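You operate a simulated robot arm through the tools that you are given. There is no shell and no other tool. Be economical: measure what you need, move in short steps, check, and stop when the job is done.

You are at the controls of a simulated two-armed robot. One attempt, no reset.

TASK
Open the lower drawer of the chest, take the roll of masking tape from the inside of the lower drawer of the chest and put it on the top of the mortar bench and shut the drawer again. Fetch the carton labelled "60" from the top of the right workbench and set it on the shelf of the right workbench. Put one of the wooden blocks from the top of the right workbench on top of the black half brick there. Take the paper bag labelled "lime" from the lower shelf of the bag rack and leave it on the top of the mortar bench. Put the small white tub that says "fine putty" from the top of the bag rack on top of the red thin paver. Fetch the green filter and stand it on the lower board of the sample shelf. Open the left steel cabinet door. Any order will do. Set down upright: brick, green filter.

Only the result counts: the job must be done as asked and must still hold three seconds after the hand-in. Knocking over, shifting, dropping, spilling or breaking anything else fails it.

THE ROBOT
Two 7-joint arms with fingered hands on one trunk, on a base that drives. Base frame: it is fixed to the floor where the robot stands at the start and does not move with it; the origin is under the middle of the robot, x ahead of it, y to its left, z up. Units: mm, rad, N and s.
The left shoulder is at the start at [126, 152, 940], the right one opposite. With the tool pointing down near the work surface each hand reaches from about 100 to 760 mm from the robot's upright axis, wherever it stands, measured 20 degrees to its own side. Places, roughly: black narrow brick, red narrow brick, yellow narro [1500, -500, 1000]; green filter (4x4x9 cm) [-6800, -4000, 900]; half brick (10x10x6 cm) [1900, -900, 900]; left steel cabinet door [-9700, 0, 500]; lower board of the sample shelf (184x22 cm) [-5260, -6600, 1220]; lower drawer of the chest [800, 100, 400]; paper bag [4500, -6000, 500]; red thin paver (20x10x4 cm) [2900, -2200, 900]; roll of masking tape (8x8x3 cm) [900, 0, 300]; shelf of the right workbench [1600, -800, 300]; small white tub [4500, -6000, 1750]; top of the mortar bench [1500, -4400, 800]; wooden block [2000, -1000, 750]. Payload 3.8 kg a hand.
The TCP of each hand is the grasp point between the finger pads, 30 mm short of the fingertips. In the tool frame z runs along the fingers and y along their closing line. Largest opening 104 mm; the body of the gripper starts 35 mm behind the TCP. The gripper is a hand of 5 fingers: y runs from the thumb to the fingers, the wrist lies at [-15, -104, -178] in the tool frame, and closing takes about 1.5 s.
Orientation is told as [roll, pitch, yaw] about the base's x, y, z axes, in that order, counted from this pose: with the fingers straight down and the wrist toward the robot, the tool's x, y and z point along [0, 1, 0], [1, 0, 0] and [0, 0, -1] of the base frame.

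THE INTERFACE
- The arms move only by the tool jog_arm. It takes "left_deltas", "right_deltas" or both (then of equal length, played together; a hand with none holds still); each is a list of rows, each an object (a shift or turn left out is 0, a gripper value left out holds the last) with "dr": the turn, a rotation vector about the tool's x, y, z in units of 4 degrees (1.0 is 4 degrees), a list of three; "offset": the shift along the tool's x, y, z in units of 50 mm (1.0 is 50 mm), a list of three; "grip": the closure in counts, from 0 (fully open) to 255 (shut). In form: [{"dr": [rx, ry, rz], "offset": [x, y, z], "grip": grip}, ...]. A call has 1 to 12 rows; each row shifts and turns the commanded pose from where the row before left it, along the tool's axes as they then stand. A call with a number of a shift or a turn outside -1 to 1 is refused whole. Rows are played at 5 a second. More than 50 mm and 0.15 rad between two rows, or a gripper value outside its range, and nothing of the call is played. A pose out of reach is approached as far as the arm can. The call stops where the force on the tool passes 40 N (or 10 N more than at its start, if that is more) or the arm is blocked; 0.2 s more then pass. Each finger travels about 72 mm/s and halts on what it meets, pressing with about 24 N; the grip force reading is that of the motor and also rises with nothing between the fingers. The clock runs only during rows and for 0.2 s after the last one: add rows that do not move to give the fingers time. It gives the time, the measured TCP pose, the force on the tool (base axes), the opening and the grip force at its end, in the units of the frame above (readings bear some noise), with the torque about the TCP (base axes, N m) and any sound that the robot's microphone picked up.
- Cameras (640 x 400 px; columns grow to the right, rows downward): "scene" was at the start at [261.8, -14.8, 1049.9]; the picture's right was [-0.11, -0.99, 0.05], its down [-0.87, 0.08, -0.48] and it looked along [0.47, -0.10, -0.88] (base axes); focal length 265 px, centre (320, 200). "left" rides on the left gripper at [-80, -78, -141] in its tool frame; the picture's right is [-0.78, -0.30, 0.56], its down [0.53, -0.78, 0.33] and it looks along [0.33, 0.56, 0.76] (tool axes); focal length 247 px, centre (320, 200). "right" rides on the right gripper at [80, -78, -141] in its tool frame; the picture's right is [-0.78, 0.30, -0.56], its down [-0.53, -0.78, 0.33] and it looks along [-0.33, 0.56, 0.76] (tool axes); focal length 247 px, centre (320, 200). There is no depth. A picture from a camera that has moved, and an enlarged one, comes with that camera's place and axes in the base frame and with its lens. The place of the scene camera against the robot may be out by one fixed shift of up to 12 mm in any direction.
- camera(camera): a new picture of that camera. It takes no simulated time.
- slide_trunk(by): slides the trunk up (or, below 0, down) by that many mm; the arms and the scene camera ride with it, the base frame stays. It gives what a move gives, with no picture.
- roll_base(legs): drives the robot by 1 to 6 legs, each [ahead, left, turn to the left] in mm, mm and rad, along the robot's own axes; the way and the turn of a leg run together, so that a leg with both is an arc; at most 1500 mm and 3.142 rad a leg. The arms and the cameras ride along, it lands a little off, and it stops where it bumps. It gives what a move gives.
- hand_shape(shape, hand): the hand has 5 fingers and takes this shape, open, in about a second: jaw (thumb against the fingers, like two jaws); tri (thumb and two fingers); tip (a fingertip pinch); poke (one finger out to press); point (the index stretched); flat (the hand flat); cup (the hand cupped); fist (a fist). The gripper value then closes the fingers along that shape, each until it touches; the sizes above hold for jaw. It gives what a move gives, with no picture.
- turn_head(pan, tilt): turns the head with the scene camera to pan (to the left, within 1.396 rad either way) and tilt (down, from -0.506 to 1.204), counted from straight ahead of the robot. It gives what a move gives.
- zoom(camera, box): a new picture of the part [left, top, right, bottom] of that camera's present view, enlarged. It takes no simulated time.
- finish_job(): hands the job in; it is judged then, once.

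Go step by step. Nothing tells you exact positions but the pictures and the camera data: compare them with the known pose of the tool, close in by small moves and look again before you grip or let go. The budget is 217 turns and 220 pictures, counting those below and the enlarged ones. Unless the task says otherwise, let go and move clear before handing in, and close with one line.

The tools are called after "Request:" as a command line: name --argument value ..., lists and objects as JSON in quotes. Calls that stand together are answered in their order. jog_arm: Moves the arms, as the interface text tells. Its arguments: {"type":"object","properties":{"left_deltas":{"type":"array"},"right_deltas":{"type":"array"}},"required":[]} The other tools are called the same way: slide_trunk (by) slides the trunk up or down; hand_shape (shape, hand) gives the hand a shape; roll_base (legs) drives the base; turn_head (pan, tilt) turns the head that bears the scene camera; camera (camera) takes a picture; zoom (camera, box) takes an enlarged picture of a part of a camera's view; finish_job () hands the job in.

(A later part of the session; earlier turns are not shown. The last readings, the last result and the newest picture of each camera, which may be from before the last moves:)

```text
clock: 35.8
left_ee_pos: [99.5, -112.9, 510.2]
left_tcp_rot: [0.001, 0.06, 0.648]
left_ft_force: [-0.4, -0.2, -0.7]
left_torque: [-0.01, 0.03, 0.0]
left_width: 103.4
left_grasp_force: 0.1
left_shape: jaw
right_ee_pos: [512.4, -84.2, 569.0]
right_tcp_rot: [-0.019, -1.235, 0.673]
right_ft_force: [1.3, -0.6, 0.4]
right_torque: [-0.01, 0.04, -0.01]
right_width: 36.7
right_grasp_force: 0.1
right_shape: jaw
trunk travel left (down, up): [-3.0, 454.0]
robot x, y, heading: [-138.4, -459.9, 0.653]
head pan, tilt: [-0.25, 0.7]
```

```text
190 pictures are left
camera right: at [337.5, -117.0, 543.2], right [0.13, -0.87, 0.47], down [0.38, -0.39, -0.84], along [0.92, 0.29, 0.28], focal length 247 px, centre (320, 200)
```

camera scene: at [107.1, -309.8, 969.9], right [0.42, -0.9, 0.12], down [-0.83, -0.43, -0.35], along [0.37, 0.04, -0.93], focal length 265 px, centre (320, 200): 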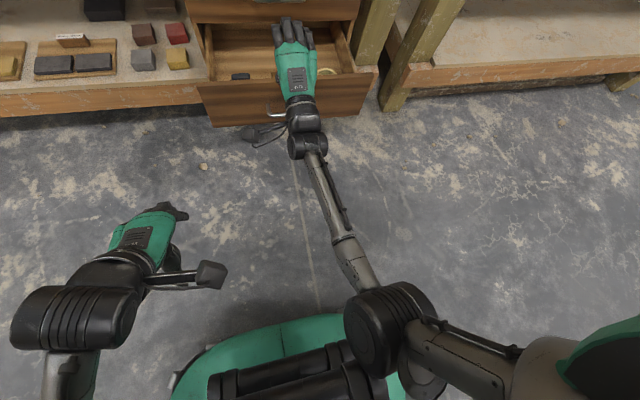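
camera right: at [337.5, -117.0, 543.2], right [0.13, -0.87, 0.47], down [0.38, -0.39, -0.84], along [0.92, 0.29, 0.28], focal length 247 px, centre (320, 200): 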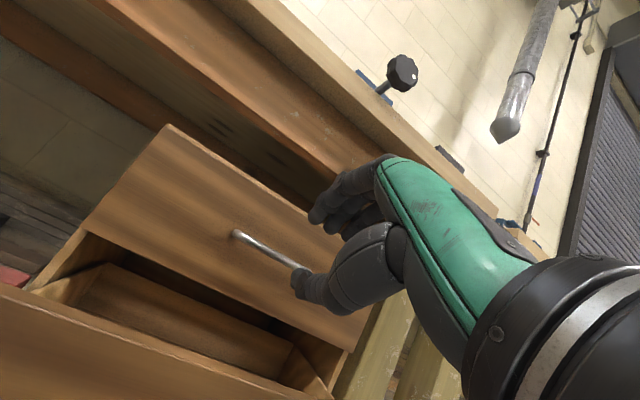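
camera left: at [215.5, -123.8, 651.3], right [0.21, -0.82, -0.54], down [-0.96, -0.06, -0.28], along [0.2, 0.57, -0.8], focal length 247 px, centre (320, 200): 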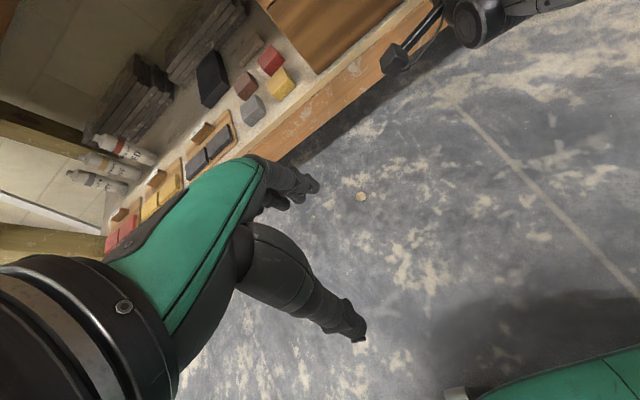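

The wrist limit threw the arm up a bit, no harm. I'll bring the fingers back to pointing down, above the drawer.

Request:
jog_arm --right_deltas '[{"dr": [1, 0, 0], "grip": 0}, {"dr": [1, 0, 0]}, {"dr": [1, 0, 0]}, {"dr": [1, 0, 0]}, {"dr": [1, 0, 0]}, {"dr": [1, 0, 0]}, {"dr": [1, 0, 0]}, {"dr": [1, 0, 0]}, {"dr": [1, 0, 0]}, {"dr": [1, 0, 0]}, {"dr": [1, 0, 0]}, {"dr": [1, 0, 0]}]'

Request:
jog_arm --right_deltas '[{"dr": [1, 0, 0]}, {"dr": [1, 0, 0]}, {"dr": [1, 0, 0]}, {"dr": [1, 0, 0]}, {"dr": [1, 0, 0]}, {"dr": [0.7, 0, 0]}, {}]'

Request:
camera --camera "right"

Request:
camera --camera "scene"

```text
clock: 38.4
left_ee_pos: [100.4, -112.3, 504.6]
left_tcp_rot: [0.001, 0.063, 0.649]
left_ft_force: [-0.3, 0.1, -0.9]
left_torque: [-0.01, -0.03, -0.02]
left_width: 103.5
left_grasp_force: 0.1
left_shape: jaw
right_ee_pos: [505.9, -90.6, 546.9]
right_tcp_rot: [-0.012, -0.366, 0.66]
right_ft_force: [-0.2, -0.8, -0.1]
right_torque: [-0.01, 0.0, 0.01]
right_width: 103.8
right_grasp_force: 0.2
right_shape: jaw
trunk travel left (down, up): [-3.0, 454.0]
robot x, y, heading: [-137.8, -461.9, 0.648]
head pan, tilt: [-0.25, 0.7]
```

```text
clock: 40.0
left_ee_pos: [100.5, -113.5, 506.1]
left_tcp_rot: [0.0, 0.064, 0.647]
left_ft_force: [0.0, 0.0, 0.3]
left_torque: [0.01, 0.0, -0.01]
left_width: 103.5
left_grasp_force: 0.0
left_shape: jaw
right_ee_pos: [507.1, -93.1, 546.5]
right_tcp_rot: [-0.016, 0.033, 0.652]
right_ft_force: [-0.8, -1.0, 0.3]
right_torque: [0.0, 0.0, -0.02]
right_width: 104.1
right_grasp_force: 0.0
right_shape: jaw
trunk travel left (down, up): [-3.0, 454.0]
robot x, y, heading: [-138.9, -462.1, 0.649]
head pan, tilt: [-0.25, 0.7]
```

```text
189 pictures are left
camera right: at [398.7, -70.5, 689.2], right [0.72, -0.42, 0.56], down [-0.3, -0.91, -0.3], along [0.63, 0.05, -0.77], focal length 247 px, centre (320, 200)
```

right: 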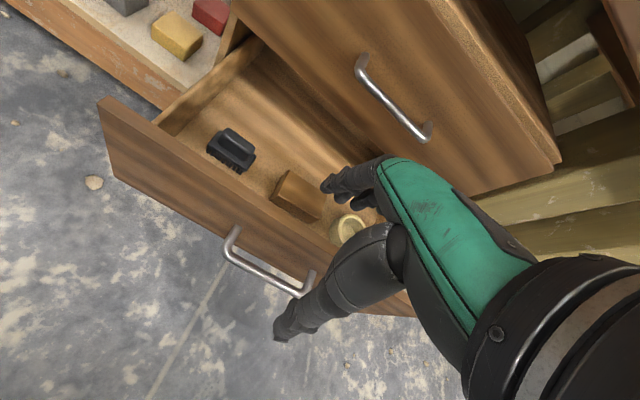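

```text
188 pictures are left
camera scene: at [108.6, -308.7, 966.1], right [0.42, -0.9, 0.13], down [-0.83, -0.43, -0.34], along [0.36, 0.04, -0.93], focal length 265 px, centre (320, 200)
```

scene: 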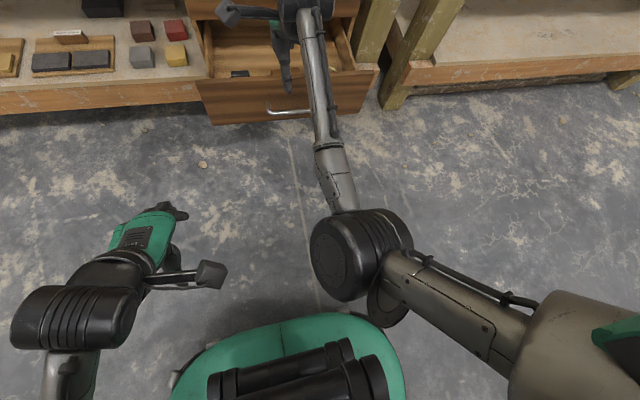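

Tape estimated near (735,-122). I need to be closer: pull both hands back relative to the body, then drive forward 270 mm.

Request:
jog_arm --left_deltas '[{"offset": [0, -0.7, -0.5]}, {"offset": [0, -0.7, -0.5]}, {"offset": [0, -0.7, -0.5]}, {}, {}]' --right_deltas '[{"offset": [-0.6, -0.5, 0]}, {"offset": [-0.6, -0.5, 0]}, {"offset": [-0.6, -0.5, 0]}, {"offset": [-0.6, -0.5, 0]}, {"offset": [-0.6, -0.5, 0]}]'

Request:
roll_base --legs '[[200, 0, 0]]'

Request:
camera --camera "right"

Request:
camera --camera "scene"

```text
clock: 41.2
left_ee_pos: [101.0, -167.6, 504.0]
left_tcp_rot: [0.0, 0.066, 0.648]
left_ft_force: [-0.7, -0.7, -1.1]
left_torque: [-0.03, 0.02, 0.0]
left_width: 103.7
left_grasp_force: 0.1
left_shape: jaw
left hand out of reach, approached as far as the arm can: row 1, 2, 3
right_ee_pos: [499.3, -286.6, 552.5]
right_tcp_rot: [-0.014, 0.034, 0.657]
right_ft_force: [0.0, 0.4, 0.8]
right_torque: [-0.01, 0.02, -0.03]
right_width: 104.0
right_grasp_force: 0.0
right_shape: jaw
trunk travel left (down, up): [-3.0, 454.0]
robot x, y, heading: [-141.9, -462.7, 0.649]
head pan, tilt: [-0.25, 0.7]
```

```text
clock: 42.8
left_ee_pos: [261.8, -46.9, 504.3]
left_tcp_rot: [0.0, 0.066, 0.648]
left_ft_force: [-0.8, -0.2, -0.6]
left_torque: [-0.02, 0.01, 0.01]
left_width: 103.5
left_grasp_force: 0.1
left_shape: jaw
right_ee_pos: [659.5, -166.3, 551.4]
right_tcp_rot: [-0.015, 0.033, 0.651]
right_ft_force: [0.3, 0.7, -0.2]
right_torque: [0.03, 0.02, -0.02]
right_width: 104.1
right_grasp_force: 0.0
right_shape: jaw
trunk travel left (down, up): [-3.0, 454.0]
robot x, y, heading: [20.7, -341.8, 0.645]
head pan, tilt: [-0.25, 0.7]
```

```text
187 pictures are left
camera right: at [551.4, -144.4, 694.7], right [0.72, -0.42, 0.56], down [-0.3, -0.91, -0.3], along [0.63, 0.05, -0.77], focal length 247 px, centre (320, 200)
```

right: 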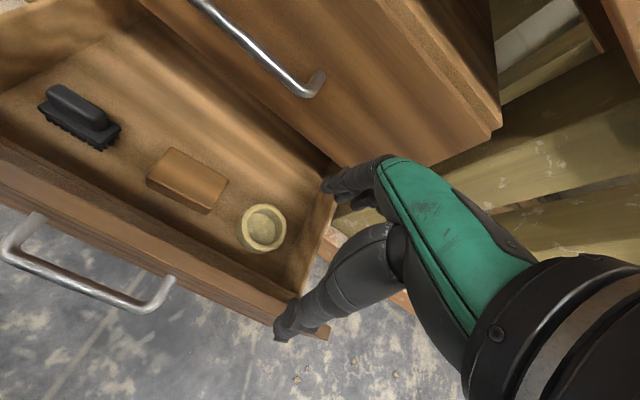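

```text
186 pictures are left
camera scene: at [269.3, -187.8, 965.8], right [0.41, -0.9, 0.13], down [-0.84, -0.43, -0.34], along [0.36, 0.04, -0.93], focal length 265 px, centre (320, 200)
```

scene: 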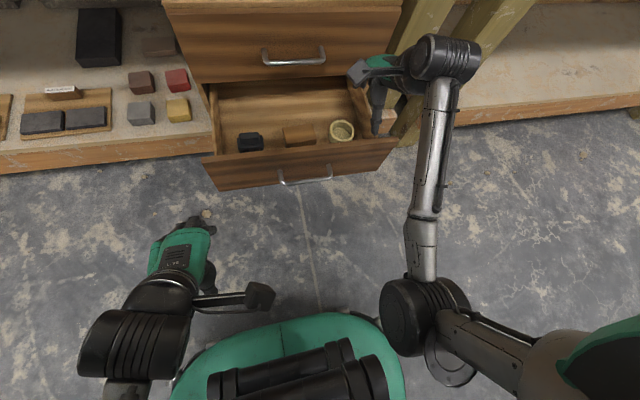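

Tape now at roughly (695,-130, ~370). Move the hand over it and descend partway.

Request:
jog_arm --right_deltas '[{"offset": [0.08, 0.45, 0.5]}, {"offset": [0.08, 0.45, 0.6]}, {"offset": [0, 0, 0.5]}, {}]'

Request:
camera --camera "right"

Request:
camera --camera "scene"

```text
clock: 43.8
left_ee_pos: [261.8, -47.5, 503.9]
left_tcp_rot: [-0.003, 0.065, 0.645]
left_ft_force: [-0.1, -0.2, -0.6]
left_torque: [0.0, -0.02, -0.03]
left_width: 104.0
left_grasp_force: 0.0
left_shape: jaw
right_ee_pos: [687.4, -133.9, 472.2]
right_tcp_rot: [-0.013, 0.031, 0.654]
right_ft_force: [0.2, -0.1, -1.2]
right_torque: [0.0, 0.01, -0.01]
right_width: 103.7
right_grasp_force: 0.0
right_shape: jaw
trunk travel left (down, up): [-3.0, 454.0]
robot x, y, heading: [22.6, -339.7, 0.646]
head pan, tilt: [-0.25, 0.7]
```

```text
185 pictures are left
camera right: at [579.1, -112.0, 615.3], right [0.72, -0.42, 0.56], down [-0.3, -0.91, -0.3], along [0.63, 0.05, -0.77], focal length 247 px, centre (320, 200)
```

right: 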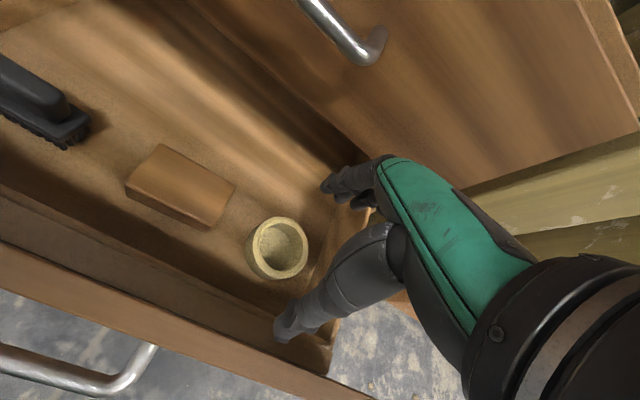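

```text
184 pictures are left
camera scene: at [268.6, -188.2, 966.2], right [0.41, -0.9, 0.13], down [-0.83, -0.43, -0.34], along [0.36, 0.04, -0.93], focal length 265 px, centre (320, 200)
```

scene: 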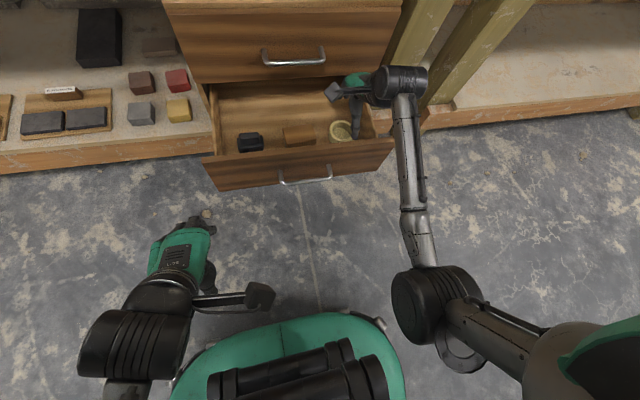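

Tape top refined to (724,-127, 318). Check clearance to the drawer's right wall.

Request:
zoom --camera "right" --box '[180, 120, 420, 390]'

Request:
zoom --camera "scene" --box '[190, 60, 430, 200]'

```text
1.48 times, centred on (300, 255) of right
camera zoom: at [579.1, -112.0, 615.3], right [0.72, -0.42, 0.56], down [-0.3, -0.91, -0.3], along [0.63, 0.05, -0.77], focal length 366 px, centre (350, 118)
```

zoom: 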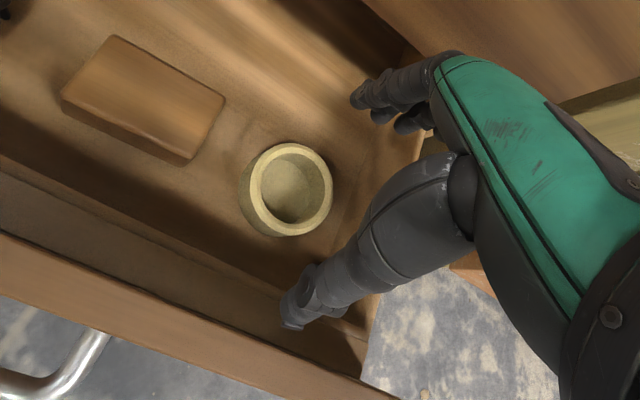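

```text
2.67 times, centred on (310, 130) of scene
camera zoom: at [268.6, -188.2, 966.2], right [0.41, -0.9, 0.13], down [-0.83, -0.43, -0.34], along [0.36, 0.04, -0.93], focal length 706 px, centre (347, 387)
```

zoom: 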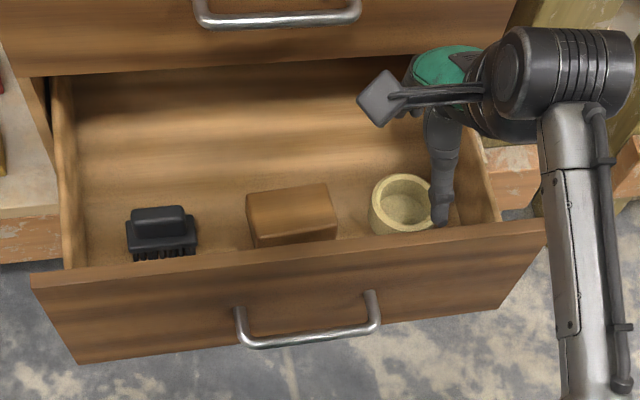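

Clearances are fine. Align over the tape and descend to z≈345.

Request:
jog_arm --right_deltas '[{"dr": [-0.45, 0.2, 0], "offset": [-0.17, 0.34, 0]}, {"offset": [-0.17, 0.34, 0.3]}, {"offset": [0, 0, 0.8]}, {"offset": [0, 0, 0.8]}, {"offset": [0, 0, 0.6]}, {}]'

Request:
camera --camera "right"

Request:
zoom --camera "scene" --box '[190, 60, 430, 200]'

```text
clock: 45.2
left_ee_pos: [261.4, -48.0, 506.1]
left_tcp_rot: [0.001, 0.062, 0.645]
left_ft_force: [-0.4, 0.2, -0.2]
left_torque: [0.05, -0.01, 0.01]
left_width: 104.0
left_grasp_force: 0.1
left_shape: jaw
right_ee_pos: [728.1, -126.7, 350.8]
right_tcp_rot: [-0.002, -0.01, 0.65]
right_ft_force: [-0.4, -1.8, 17.8]
right_torque: [0.45, -0.83, -0.01]
right_width: 103.3
right_grasp_force: 0.1
right_shape: jaw
trunk travel left (down, up): [-3.0, 454.0]
robot x, y, heading: [23.4, -340.8, 0.648]
head pan, tilt: [-0.25, 0.7]
```

```text
181 pictures are left
camera right: at [615.5, -109.7, 491.9], right [0.7, -0.44, 0.56], down [-0.29, -0.89, -0.34], along [0.65, 0.08, -0.76], focal length 247 px, centre (320, 200)
```

right: 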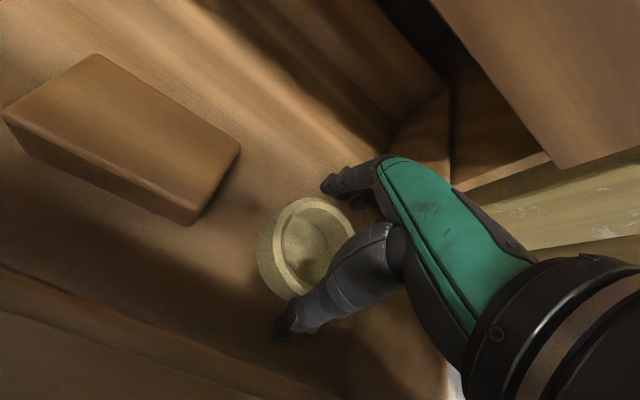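

```text
2.67 times, centred on (310, 130) of scene
camera zoom: at [266.3, -189.1, 967.6], right [0.41, -0.9, 0.13], down [-0.83, -0.43, -0.35], along [0.37, 0.04, -0.93], focal length 706 px, centre (347, 387)
```

zoom: 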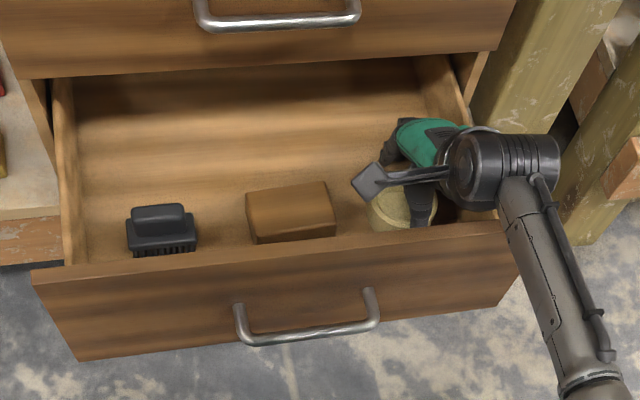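

Light contact on the finger side at z≈351 — fingertips on the far rim. Look closer before correcting.

Request:
jog_arm --right_deltas '[{"offset": [0, 0, -0.5]}, {}]'

Request:
zoom --camera "right" --box '[220, 140, 420, 340]'

```text
clock: 45.8
left_ee_pos: [261.7, -47.5, 504.1]
left_tcp_rot: [0.0, 0.065, 0.649]
left_ft_force: [0.2, -1.3, 0.7]
left_torque: [-0.01, -0.03, -0.01]
left_width: 103.3
left_grasp_force: 0.1
left_shape: jaw
right_ee_pos: [724.3, -128.5, 370.4]
right_tcp_rot: [-0.001, 0.002, 0.653]
right_ft_force: [0.1, -0.9, -0.3]
right_torque: [-0.01, 0.05, -0.02]
right_width: 103.9
right_grasp_force: 0.1
right_shape: jaw
trunk travel left (down, up): [-3.0, 454.0]
robot x, y, heading: [18.4, -343.7, 0.648]
head pan, tilt: [-0.25, 0.7]
```

```text
2.00 times, centred on (320, 240) of right
camera zoom: at [614.4, -110.2, 511.6], right [0.71, -0.44, 0.56], down [-0.29, -0.9, -0.33], along [0.64, 0.07, -0.76], focal length 494 px, centre (320, 120)
```

zoom: 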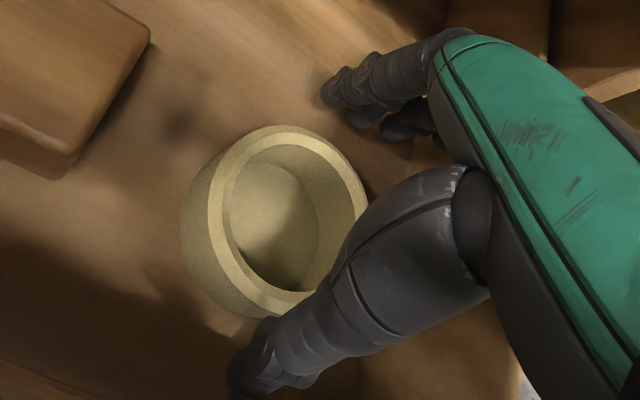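

Shift 10 mm forward, 4 mm right, then descend again.

Request:
jog_arm --right_deltas '[{"offset": [-0.08, 0.2, 0]}, {"offset": [0, 0, 0.4]}, {"offset": [0, 0, 0.3]}, {"offset": [0, 0, 0.2]}, {}]'

Request:
camera --camera "right"

```text
clock: 46.7
left_ee_pos: [260.6, -47.0, 505.0]
left_tcp_rot: [-0.001, 0.061, 0.644]
left_ft_force: [-0.2, 0.7, 0.9]
left_torque: [-0.02, 0.01, 0.0]
left_width: 103.8
left_grasp_force: 0.1
left_shape: jaw
right_ee_pos: [748.4, -116.8, 349.0]
right_tcp_rot: [-0.002, -0.04, 0.65]
right_ft_force: [-1.0, 0.5, 26.2]
right_torque: [-0.16, 0.05, -0.03]
right_width: 102.8
right_grasp_force: 0.1
right_shape: jaw
trunk travel left (down, up): [-3.0, 454.0]
robot x, y, heading: [21.1, -341.5, 0.643]
head pan, tilt: [-0.25, 0.7]
stopped in row 4 (right hand): the force on the tool passed its limit at 44 N (the readings are from after the stop); the commanded pose is now the measured one
```

```text
178 pictures are left
camera right: at [632.4, -103.0, 488.4], right [0.69, -0.45, 0.57], down [-0.28, -0.89, -0.36], along [0.67, 0.09, -0.74], focal length 247 px, centre (320, 200)
```

right: 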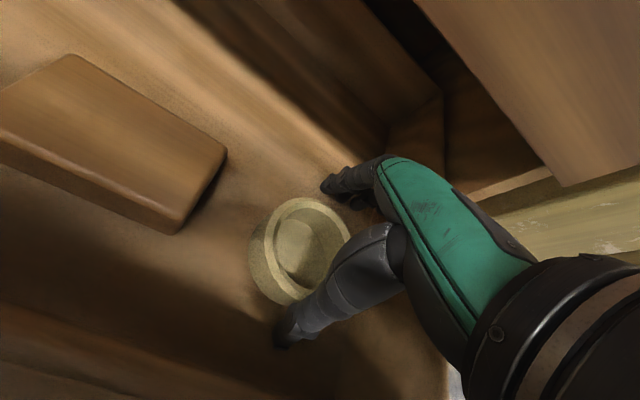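

Balanced upward force suggests both fingertips reached the drawer floor. Raise a few mm and close gently on the tape.

Request:
jog_arm --right_deltas '[{"dr": [0.5, 0, 0], "offset": [0, 0, -0.12]}, {"grip": 100}, {}, {}, {}, {}, {}]'

Request:
camera --camera "right"

```text
clock: 48.3
left_ee_pos: [259.5, -48.6, 505.5]
left_tcp_rot: [-0.002, 0.063, 0.646]
left_ft_force: [-0.3, 0.1, 0.0]
left_torque: [0.02, 0.01, 0.0]
left_width: 103.8
left_grasp_force: 0.1
left_shape: jaw
right_ee_pos: [744.8, -120.2, 353.7]
right_tcp_rot: [-0.004, 0.003, 0.652]
right_ft_force: [-0.7, -1.3, 31.8]
right_torque: [-0.21, 0.37, -0.02]
right_width: 59.9
right_grasp_force: 23.4
right_shape: jaw
trunk travel left (down, up): [-3.0, 454.0]
robot x, y, heading: [22.8, -342.1, 0.646]
head pan, tilt: [-0.25, 0.7]
```

```text
177 pictures are left
camera right: at [633.7, -101.8, 495.3], right [0.71, -0.44, 0.56], down [-0.29, -0.9, -0.33], along [0.64, 0.07, -0.76], focal length 247 px, centre (320, 200)
```

right: 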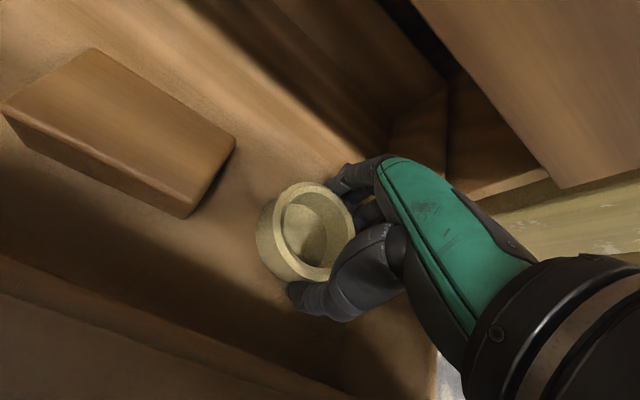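

The tape is held off-centre (chord 60 mm). Open, raise, shift left 20 mm, and regrip.

Request:
jog_arm --right_deltas '[{"grip": 0}, {}, {}, {"offset": [0, 0, -0.3]}, {"offset": [0.4, -0.15, 0]}, {}]'

Request:
zoom --camera "right" --box '[160, 120, 480, 320]'

```text
clock: 49.7
left_ee_pos: [261.0, -47.3, 504.2]
left_tcp_rot: [0.001, 0.064, 0.646]
left_ft_force: [0.3, 0.5, -0.3]
left_torque: [0.05, -0.01, -0.01]
left_width: 103.9
left_grasp_force: 0.1
left_shape: jaw
right_ee_pos: [726.1, -109.1, 361.0]
right_tcp_rot: [0.0, 0.016, 0.651]
right_ft_force: [0.8, -0.5, -0.3]
right_torque: [0.03, -0.01, -0.02]
right_width: 103.9
right_grasp_force: 0.1
right_shape: jaw
trunk travel left (down, up): [-3.0, 454.0]
robot x, y, heading: [19.8, -340.0, 0.646]
head pan, tilt: [-0.25, 0.7]
```

```text
2.00 times, centred on (320, 220) of right
camera zoom: at [616.4, -90.5, 503.7], right [0.71, -0.43, 0.55], down [-0.3, -0.9, -0.32], along [0.63, 0.06, -0.77], focal length 494 px, centre (320, 160)
```

zoom: 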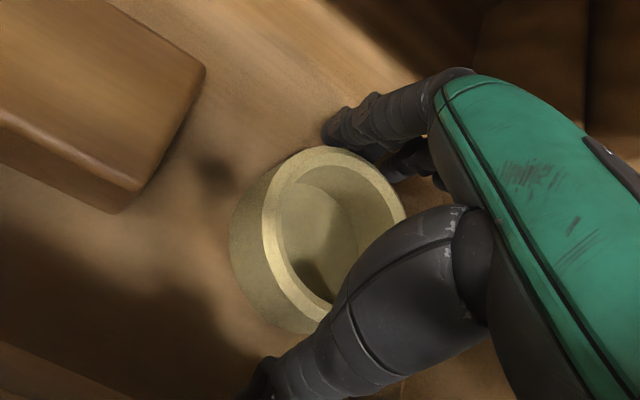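

Tape well centred now. Lower 4 mm, close.

Request:
jog_arm --right_deltas '[{"offset": [-0.04, 0.14, 0.08]}, {"grip": 120}, {}, {}, {}, {}, {}]'

Request:
camera --camera "right"

```text
clock: 51.3
left_ee_pos: [260.8, -47.2, 503.4]
left_tcp_rot: [-0.001, 0.064, 0.645]
left_ft_force: [0.5, -0.5, -0.4]
left_torque: [0.01, -0.02, 0.0]
left_width: 103.7
left_grasp_force: 0.0
left_shape: jaw
right_ee_pos: [733.4, -108.4, 357.2]
right_tcp_rot: [-0.001, 0.011, 0.65]
right_ft_force: [0.0, -0.2, -0.2]
right_torque: [0.01, -0.03, -0.02]
right_width: 63.0
right_grasp_force: 24.1
right_shape: jaw
trunk travel left (down, up): [-3.0, 454.0]
robot x, y, heading: [20.5, -338.0, 0.645]
head pan, tilt: [-0.25, 0.7]
```

```text
175 pictures are left
camera right: at [623.9, -88.1, 500.0], right [0.71, -0.43, 0.55], down [-0.3, -0.9, -0.32], along [0.64, 0.07, -0.77], focal length 247 px, centre (320, 200)
```

right: 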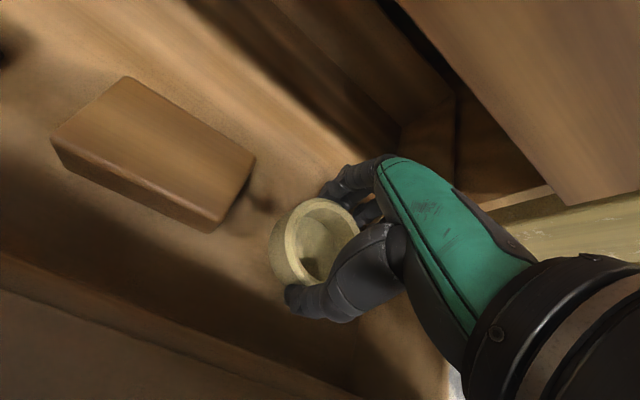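

Gripped with 24 N. Lift a little and check that the tape comes along.

Request:
jog_arm --right_deltas '[{"grip": 160}, {}, {"offset": [0, 0, -0.4]}, {"offset": [0, 0, -0.6]}, {"offset": [0, 0, -0.6]}, {}]'

Request:
camera --camera "right"

```text
clock: 52.7
left_ee_pos: [261.4, -47.4, 503.3]
left_tcp_rot: [0.003, 0.069, 0.646]
left_ft_force: [0.5, -0.3, -0.2]
left_torque: [-0.04, -0.03, -0.02]
left_width: 103.7
left_grasp_force: 0.1
left_shape: jaw
right_ee_pos: [731.2, -108.4, 431.7]
right_tcp_rot: [0.002, 0.032, 0.65]
right_ft_force: [-20.9, -12.0, -20.3]
right_torque: [-0.04, 0.24, 0.0]
right_width: 61.6
right_grasp_force: 24.3
right_shape: jaw
trunk travel left (down, up): [-3.0, 454.0]
robot x, y, heading: [20.9, -341.4, 0.647]
head pan, tilt: [-0.25, 0.7]
```

```text
174 pictures are left
camera right: at [623.7, -87.3, 575.0], right [0.72, -0.43, 0.55], down [-0.3, -0.9, -0.31], along [0.62, 0.06, -0.78], focal length 247 px, centre (320, 200)
```

right: 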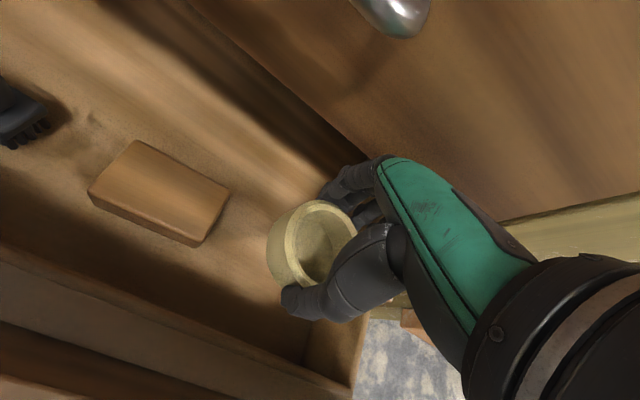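

Tape is held; the knuckles are brushing the chest front. Move back then up.

Request:
jog_arm --right_deltas '[{"offset": [0, -0.4, 0.1]}, {"offset": [0, -0.5, 0]}, {"offset": [0, 0, -0.8]}, {"offset": [0, 0, -0.8]}, {"offset": [0, 0, -0.8]}, {}]'

Request:
camera --camera "right"

Request:
camera --camera "scene"

```text
clock: 54.1
left_ee_pos: [261.5, -46.6, 503.9]
left_tcp_rot: [0.0, 0.064, 0.646]
left_ft_force: [-0.1, 0.0, -0.8]
left_torque: [0.0, 0.0, 0.0]
left_width: 103.6
left_grasp_force: 0.1
left_shape: jaw
right_ee_pos: [698.3, -132.8, 553.8]
right_tcp_rot: [0.001, 0.012, 0.651]
right_ft_force: [-0.3, -0.5, -1.0]
right_torque: [-0.03, -0.03, -0.02]
right_width: 63.0
right_grasp_force: 24.0
right_shape: jaw
trunk travel left (down, up): [-3.0, 454.0]
robot x, y, heading: [25.0, -339.8, 0.647]
head pan, tilt: [-0.25, 0.7]
```

```text
173 pictures are left
camera right: at [588.2, -114.5, 697.3], right [0.71, -0.43, 0.55], down [-0.3, -0.9, -0.32], along [0.64, 0.07, -0.77], focal length 247 px, centre (320, 200)
```

right: 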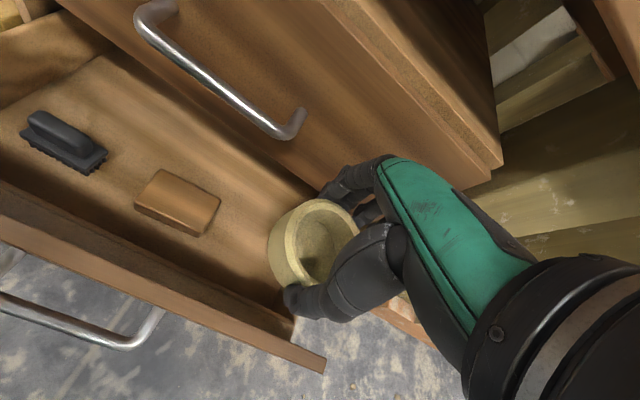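

```text
172 pictures are left
camera scene: at [268.9, -188.2, 966.0], right [0.41, -0.9, 0.13], down [-0.83, -0.43, -0.34], along [0.36, 0.04, -0.93], focal length 265 px, centre (320, 200)
```

scene: 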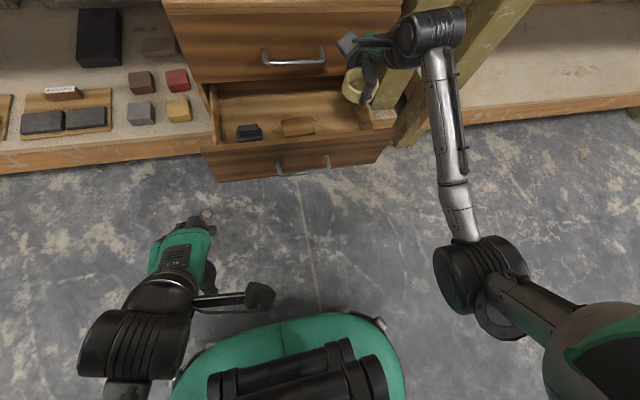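

Tape in hand. Next: back off, and use the left hand to push the drawer shut.

Request:
roll_base --legs '[[-260, 0, 0], [0, -150, 0]]'

Request:
jog_arm --left_deltas '[{"dr": [-1, 0, 0], "offset": [-0.5, 0.5, 0], "grip": 255}, {"dr": [-1, 0, 0], "offset": [-0.5, 0.5, 0]}, {"dr": [-1, 0, 0], "offset": [0, 0.5, 0.3]}, {"dr": [-1, 0, 0], "offset": [0, 0.5, 0.3]}, {"dr": [-1, 0, 0], "offset": [0, 0.3, 0.6]}, {"dr": [0, 0, 0], "offset": [0, 0, 0.6]}, {}]' --right_deltas '[{"offset": [-0.5, -0.5, -0.5]}, {"offset": [-0.5, -0.5, -0.5]}, {"offset": [-0.5, -0.5, -0.5]}, {"offset": [-0.5, -0.5, -0.5]}, {}, {}, {}]'

Request:
turn_head --pan 0 --tilt 0.6

Request:
camera --camera "scene"

Request:
camera --camera "left"

```text
clock: 57.0
left_ee_pos: [150.6, -320.0, 504.2]
left_tcp_rot: [0.002, 0.064, 0.65]
left_ft_force: [0.4, -0.7, 0.3]
left_torque: [0.02, 0.03, 0.01]
left_width: 103.6
left_grasp_force: 0.3
left_shape: jaw
right_ee_pos: [587.8, -404.6, 553.4]
right_tcp_rot: [0.002, 0.012, 0.654]
right_ft_force: [-0.6, -0.1, -0.7]
right_torque: [-0.01, -0.02, 0.02]
right_width: 62.8
right_grasp_force: 24.1
right_shape: jaw
trunk travel left (down, up): [-3.0, 454.0]
robot x, y, heading: [-91.4, -611.2, 0.647]
head pan, tilt: [-0.25, 0.7]
```

```text
clock: 57.6
left_ee_pos: [184.1, -311.0, 523.7]
left_tcp_rot: [0.061, -0.14, 0.588]
left_ft_force: [0.0, 0.3, -0.5]
left_torque: [0.0, -0.01, 0.01]
left_width: 6.7
left_grasp_force: 0.0
left_shape: jaw
right_ee_pos: [577.2, -481.4, 607.8]
right_tcp_rot: [0.0, 0.015, 0.652]
right_ft_force: [-0.1, -0.4, -0.5]
right_torque: [0.03, -0.02, 0.0]
right_width: 63.1
right_grasp_force: 23.4
right_shape: jaw
trunk travel left (down, up): [-3.0, 454.0]
robot x, y, heading: [-91.1, -612.8, 0.649]
head pan, tilt: [-0.25, 0.7]
stopped in row 3 (left hand): the arm was blocked; the commanded pose is now the measured one
```

```text
clock: 58.4
left_ee_pos: [182.5, -310.7, 524.1]
left_tcp_rot: [0.067, -0.138, 0.585]
left_ft_force: [-0.8, 0.1, -0.2]
left_torque: [0.03, 0.02, 0.05]
left_width: 0.2
left_grasp_force: 24.1
left_shape: jaw
right_ee_pos: [576.6, -481.4, 608.1]
right_tcp_rot: [0.0, 0.012, 0.653]
right_ft_force: [0.2, -1.2, -0.1]
right_torque: [-0.02, -0.01, 0.0]
right_width: 63.2
right_grasp_force: 24.0
right_shape: jaw
trunk travel left (down, up): [-3.0, 454.0]
robot x, y, heading: [-92.1, -614.4, 0.646]
head pan, tilt: [0.0, 0.6]
```

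```text
171 pictures are left
camera scene: at [152.3, -438.0, 970.7], right [0.6, -0.8, 0.0], down [-0.72, -0.55, -0.42], along [0.34, 0.26, -0.91], focal length 265 px, centre (320, 200)
```

scene: 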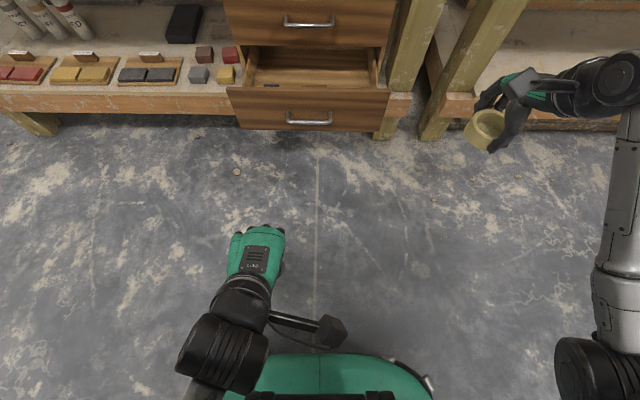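

```text
170 pictures are left
camera left: at [152.3, -437.9, 646.8], right [0.23, -0.73, -0.64], down [-0.91, 0.06, -0.4], along [0.33, 0.68, -0.65], focal length 247 px, centre (320, 200)
```

left: 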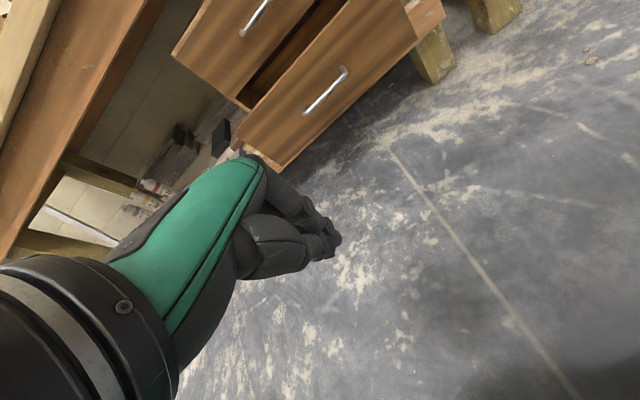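

Extend the left hand forward, then down to handle height.

Request:
jog_arm --left_deltas '[{"dr": [0, -0.4, -0.4], "offset": [-0.26, 0.9, 0.15]}, {"dr": [0, -0.4, -0.4], "offset": [-0.26, 0.9, 0.15]}, {"offset": [-0.26, 0.9, 0.15]}, {"offset": [-0.26, 0.9, 0.15]}, {"dr": [-0.5, 0, 0], "offset": [-0.26, 0.5, 0.5]}, {"dr": [-0.5, 0, 0], "offset": [0, 0, 0.8]}, {"dr": [-0.5, 0, 0], "offset": [0, 0, 0.8]}, {"dr": [-0.5, 0, 0], "offset": [0, 0, 0.3]}, {}]'

Request:
camera --camera "scene"

```text
clock: 59.0
left_ee_pos: [169.1, -299.7, 508.7]
left_tcp_rot: [0.087, -0.065, 0.577]
left_ft_force: [-0.2, 0.6, -0.1]
left_torque: [-0.03, 0.02, 0.01]
left_width: 0.1
left_grasp_force: 23.8
left_shape: jaw
right_ee_pos: [577.6, -482.7, 605.6]
right_tcp_rot: [0.0, 0.017, 0.655]
right_ft_force: [0.6, 0.4, -1.4]
right_torque: [-0.01, 0.04, -0.02]
right_width: 63.0
right_grasp_force: 23.8
right_shape: jaw
trunk travel left (down, up): [-3.0, 454.0]
robot x, y, heading: [-90.3, -614.7, 0.648]
head pan, tilt: [0.0, 0.6]
stopped in row 2 (left hand): the arm was blocked; the commanded pose is now the measured one
```

```text
169 pictures are left
camera scene: at [153.4, -437.1, 968.8], right [0.6, -0.8, 0.0], down [-0.72, -0.55, -0.42], along [0.34, 0.26, -0.91], focal length 265 px, centre (320, 200)
```

scene: 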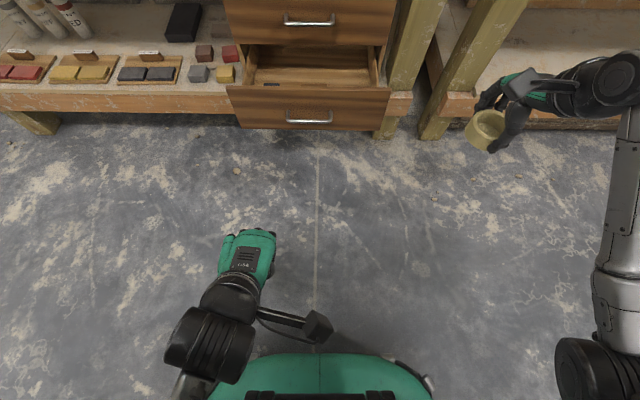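

The left arm seems cramped at the low trunk height. Raise the trunk 100 mm and retry.

Request:
slide_trunk --by 100

Request:
jog_arm --left_deltas '[{"offset": [-0.2, 0.6, -0.3]}, {"offset": [-0.2, 0.8, -0.2]}, {"offset": [-0.2, 0.8, 0]}, {"offset": [-0.2, 0.8, 0]}, {"offset": [-0.2, 0.8, 0]}, {}]'

Request:
camera --camera "scene"

```text
clock: 60.3
left_ee_pos: [168.5, -302.7, 600.2]
left_tcp_rot: [0.095, -0.052, 0.571]
left_ft_force: [-0.2, 0.3, 0.7]
left_torque: [0.01, -0.01, -0.02]
left_width: 0.0
left_grasp_force: 23.7
left_shape: jaw
right_ee_pos: [578.0, -482.8, 707.6]
right_tcp_rot: [0.0, 0.017, 0.652]
right_ft_force: [0.1, -0.7, -1.4]
right_torque: [0.0, 0.04, 0.01]
right_width: 63.1
right_grasp_force: 24.3
right_shape: jaw
trunk travel left (down, up): [-103.0, 354.0]
robot x, y, heading: [-91.0, -615.3, 0.642]
head pan, tilt: [0.0, 0.6]
```

```text
clock: 61.6
left_ee_pos: [289.6, -262.7, 569.3]
left_tcp_rot: [0.137, 0.104, 0.583]
left_ft_force: [-0.1, -0.7, 0.0]
left_torque: [0.01, 0.0, 0.04]
left_width: 0.0
left_grasp_force: 23.8
left_shape: jaw
right_ee_pos: [577.5, -481.6, 732.3]
right_tcp_rot: [-0.002, -0.003, 0.653]
right_ft_force: [-0.5, 0.2, -1.2]
right_torque: [0.0, 0.01, 0.02]
right_width: 63.2
right_grasp_force: 23.9
right_shape: jaw
trunk travel left (down, up): [-103.0, 354.0]
robot x, y, heading: [-89.7, -611.9, 0.648]
head pan, tilt: [0.0, 0.6]
stopped in row 6 (left hand): the arm was blocked; the commanded pose is now the measured one
```

```text
168 pictures are left
camera scene: at [87.7, -486.9, 1146.1], right [0.61, -0.8, 0.0], down [-0.63, -0.48, -0.62], along [0.49, 0.37, -0.79], focal length 265 px, centre (320, 200)
```

scene: 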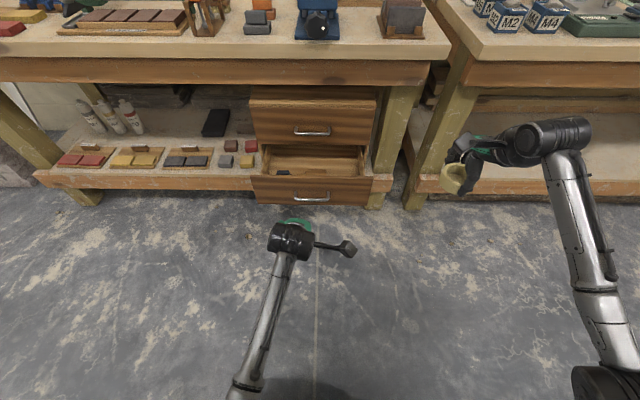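

The torso had been leaning; now it is upright. Continue lowering the left hand.

Request:
jog_arm --left_deltas '[{"dr": [-0.5, -0.6, -0.4], "offset": [-0.2, 0.4, 0.4]}, {"dr": [-0.5, -0.6, -0.4], "offset": [-0.2, 0.4, 0.4]}, {"dr": [-0.5, -0.5, -0.2], "offset": [-0.2, 0.4, 0.4]}, {"dr": [-0.5, 0, 0], "offset": [-0.1, 0.2, 0.6]}, {"dr": [-0.5, 0, 0], "offset": [0, 0.2, 0.6]}, {"offset": [0, 0.2, 0.6]}, {}]'

Request:
camera --camera "scene"

```text
clock: 62.8
left_ee_pos: [267.9, -282.9, 350.6]
left_tcp_rot: [0.065, 0.107, 0.639]
left_ft_force: [-1.0, 0.3, -0.7]
left_torque: [0.01, 0.04, 0.02]
left_width: 0.0
left_grasp_force: 24.3
left_shape: jaw
right_ee_pos: [574.4, -483.2, 701.5]
right_tcp_rot: [0.001, 0.021, 0.653]
right_ft_force: [0.0, -0.3, -1.0]
right_torque: [0.0, -0.01, -0.01]
right_width: 63.0
right_grasp_force: 24.1
right_shape: jaw
trunk travel left (down, up): [-103.0, 354.0]
robot x, y, heading: [-91.6, -616.2, 0.643]
head pan, tilt: [0.0, 0.6]
stopped in row 5 (left hand): the arm was blocked; the commanded pose is now the measured one
```

```text
167 pictures are left
camera scene: at [95.3, -481.0, 1126.1], right [0.61, -0.8, 0.0], down [-0.64, -0.49, -0.6], along [0.48, 0.36, -0.8], focal length 265 px, centre (320, 200)
```

scene: 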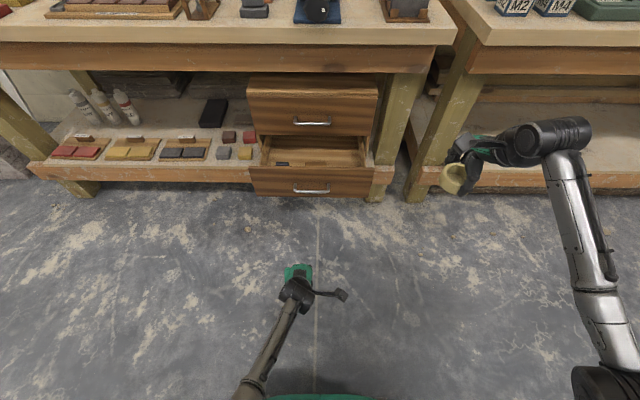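

Left hand is at good height near the drawer. Tuck the right hand (with tape) back so it clears the bench, and raise the left slightly.

Request:
jog_arm --right_deltas '[{"offset": [-0.3, -0.9, 0]}, {"offset": [-0.3, -0.9, 0]}, {"offset": [-0.3, -0.9, 0]}, {"offset": [-0.3, -0.9, 0]}, {"offset": [0, -0.9, 0]}, {}]'

Request:
jog_arm --left_deltas '[{"offset": [-0.3, 0, -0.6]}, {}]'

Request:
camera --camera "scene"

```text
clock: 64.2
left_ee_pos: [267.4, -285.6, 354.4]
left_tcp_rot: [0.063, 0.104, 0.638]
left_ft_force: [-0.7, 0.0, -0.1]
left_torque: [-0.01, 0.01, 0.02]
left_width: 0.0
left_grasp_force: 24.3
left_shape: jaw
right_ee_pos: [432.0, -666.6, 708.8]
right_tcp_rot: [0.001, 0.017, 0.655]
right_ft_force: [0.3, 0.5, -1.8]
right_torque: [0.01, -0.02, -0.01]
right_width: 62.7
right_grasp_force: 23.3
right_shape: jaw
trunk travel left (down, up): [-103.0, 354.0]
robot x, y, heading: [-93.2, -616.2, 0.647]
head pan, tilt: [0.0, 0.6]
```

```text
clock: 65.0
left_ee_pos: [272.6, -270.5, 384.0]
left_tcp_rot: [0.103, 0.087, 0.648]
left_ft_force: [-0.6, 0.6, -0.5]
left_torque: [0.02, 0.01, -0.01]
left_width: 0.0
left_grasp_force: 24.2
left_shape: jaw
right_ee_pos: [432.4, -666.2, 709.4]
right_tcp_rot: [0.002, 0.013, 0.655]
right_ft_force: [-0.5, -0.5, -0.7]
right_torque: [-0.02, -0.03, 0.02]
right_width: 62.9
right_grasp_force: 23.9
right_shape: jaw
trunk travel left (down, up): [-103.0, 354.0]
robot x, y, heading: [-89.0, -614.3, 0.65]
head pan, tilt: [0.0, 0.6]
stopped in row 2 (left hand): the arm was blocked; the commanded pose is now the measured one
```

```text
166 pictures are left
camera scene: at [93.2, -482.6, 1130.7], right [0.61, -0.8, 0.0], down [-0.64, -0.48, -0.6], along [0.48, 0.36, -0.8], focal length 265 px, centre (320, 200)
```

scene: 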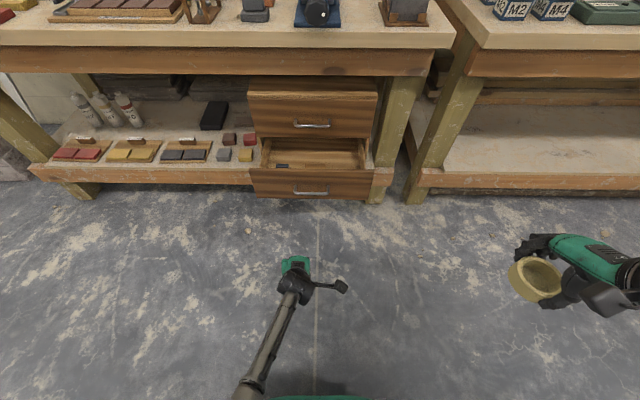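

Drive forward and watch the push.

Request:
roll_base --legs '[[230, 0, 0]]'

Request:
camera --camera "scene"

Request:
camera --camera "left"

```text
clock: 66.7
left_ee_pos: [457.9, -130.1, 385.2]
left_tcp_rot: [0.103, 0.085, 0.645]
left_ft_force: [0.4, 0.7, -0.4]
left_torque: [0.02, 0.02, -0.02]
left_width: 0.0
left_grasp_force: 24.1
left_shape: jaw
right_ee_pos: [614.7, -528.0, 708.5]
right_tcp_rot: [0.0, 0.016, 0.652]
right_ft_force: [0.0, 0.2, -0.6]
right_torque: [0.01, 0.0, -0.03]
right_width: 62.7
right_grasp_force: 24.5
right_shape: jaw
trunk travel left (down, up): [-103.0, 354.0]
robot x, y, heading: [91.9, -476.1, 0.647]
head pan, tilt: [0.0, 0.6]
```

```text
165 pictures are left
camera scene: at [276.8, -343.4, 1129.6], right [0.6, -0.8, 0.0], down [-0.64, -0.48, -0.6], along [0.48, 0.36, -0.8], focal length 265 px, centre (320, 200)
```

scene: 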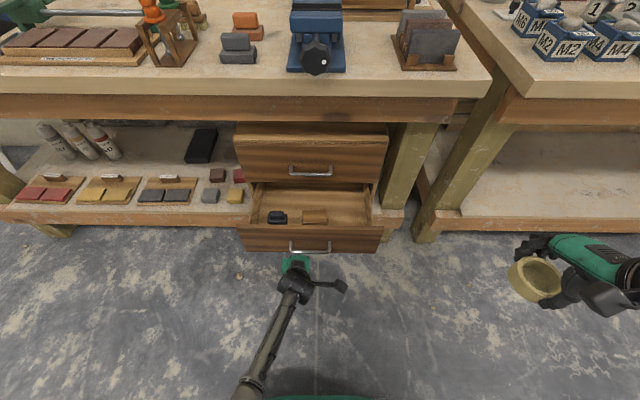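

```text
164 pictures are left
camera left: at [461.5, -244.5, 522.3], right [0.15, -0.78, -0.61], down [-0.98, -0.03, -0.21], along [0.15, 0.62, -0.77], focal length 247 px, centre (320, 200)
```

left: 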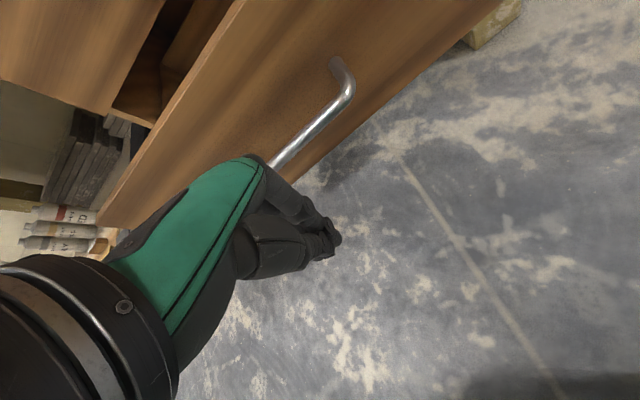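

Request:
roll_base --legs '[[170, 0, 0]]'

Request:
camera --camera "scene"

```text
clock: 68.2
left_ee_pos: [598.6, -22.8, 384.6]
left_tcp_rot: [0.104, 0.083, 0.644]
left_ft_force: [0.2, 0.4, 0.0]
left_torque: [-0.01, 0.02, 0.02]
left_width: 0.0
left_grasp_force: 23.8
left_shape: jaw
right_ee_pos: [755.0, -423.1, 707.8]
right_tcp_rot: [0.001, 0.019, 0.651]
right_ft_force: [0.4, 0.8, -1.5]
right_torque: [0.0, -0.04, -0.01]
right_width: 62.9
right_grasp_force: 24.4
right_shape: jaw
trunk travel left (down, up): [-103.0, 354.0]
robot x, y, heading: [230.9, -371.0, 0.645]
head pan, tilt: [0.0, 0.6]
```

```text
163 pictures are left
camera scene: at [417.7, -237.3, 1129.4], right [0.6, -0.8, 0.0], down [-0.64, -0.48, -0.6], along [0.48, 0.36, -0.8], focal length 265 px, centre (320, 200)
```

scene: 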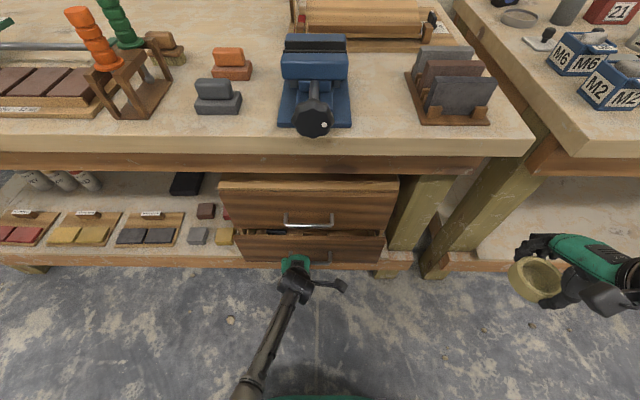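

Drawer is closing. Continue.

Request:
roll_base --legs '[[50, 0, 0]]'

Request:
zoom --camera "scene" --box '[190, 150, 430, 300]'

```text
clock: 69.3
left_ee_pos: [636.9, 7.9, 386.7]
left_tcp_rot: [0.108, 0.079, 0.645]
left_ft_force: [-4.5, -5.2, 8.0]
left_torque: [0.21, -0.12, 0.04]
left_width: 0.0
left_grasp_force: 24.6
left_shape: jaw
right_ee_pos: [792.6, -394.6, 709.4]
right_tcp_rot: [0.0, 0.014, 0.651]
right_ft_force: [0.4, 0.3, -1.9]
right_torque: [0.01, -0.01, 0.02]
right_width: 62.9
right_grasp_force: 24.4
right_shape: jaw
trunk travel left (down, up): [-103.0, 354.0]
robot x, y, heading: [269.3, -342.3, 0.646]
head pan, tilt: [0.0, 0.6]
stopped in leg 1: the force on the tool passed its limit at 48 N (the readings are from after the stop); the commanded pose is now the measured one
```

```text
2.67 times, centred on (310, 225) of scene
camera zoom: at [453.4, -210.3, 1130.1], right [0.6, -0.8, 0.0], down [-0.64, -0.48, -0.6], along [0.48, 0.36, -0.8], focal length 706 px, centre (347, 133)
```

zoom: 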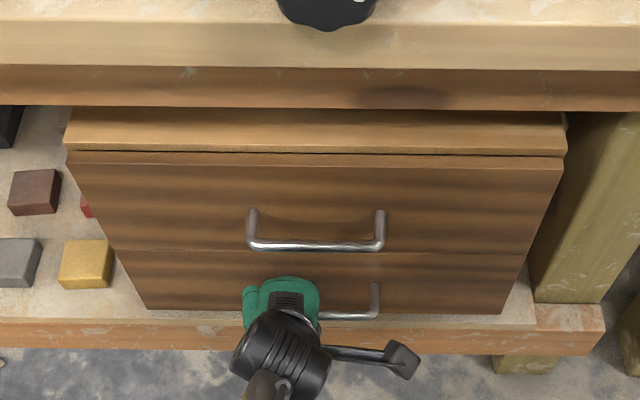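

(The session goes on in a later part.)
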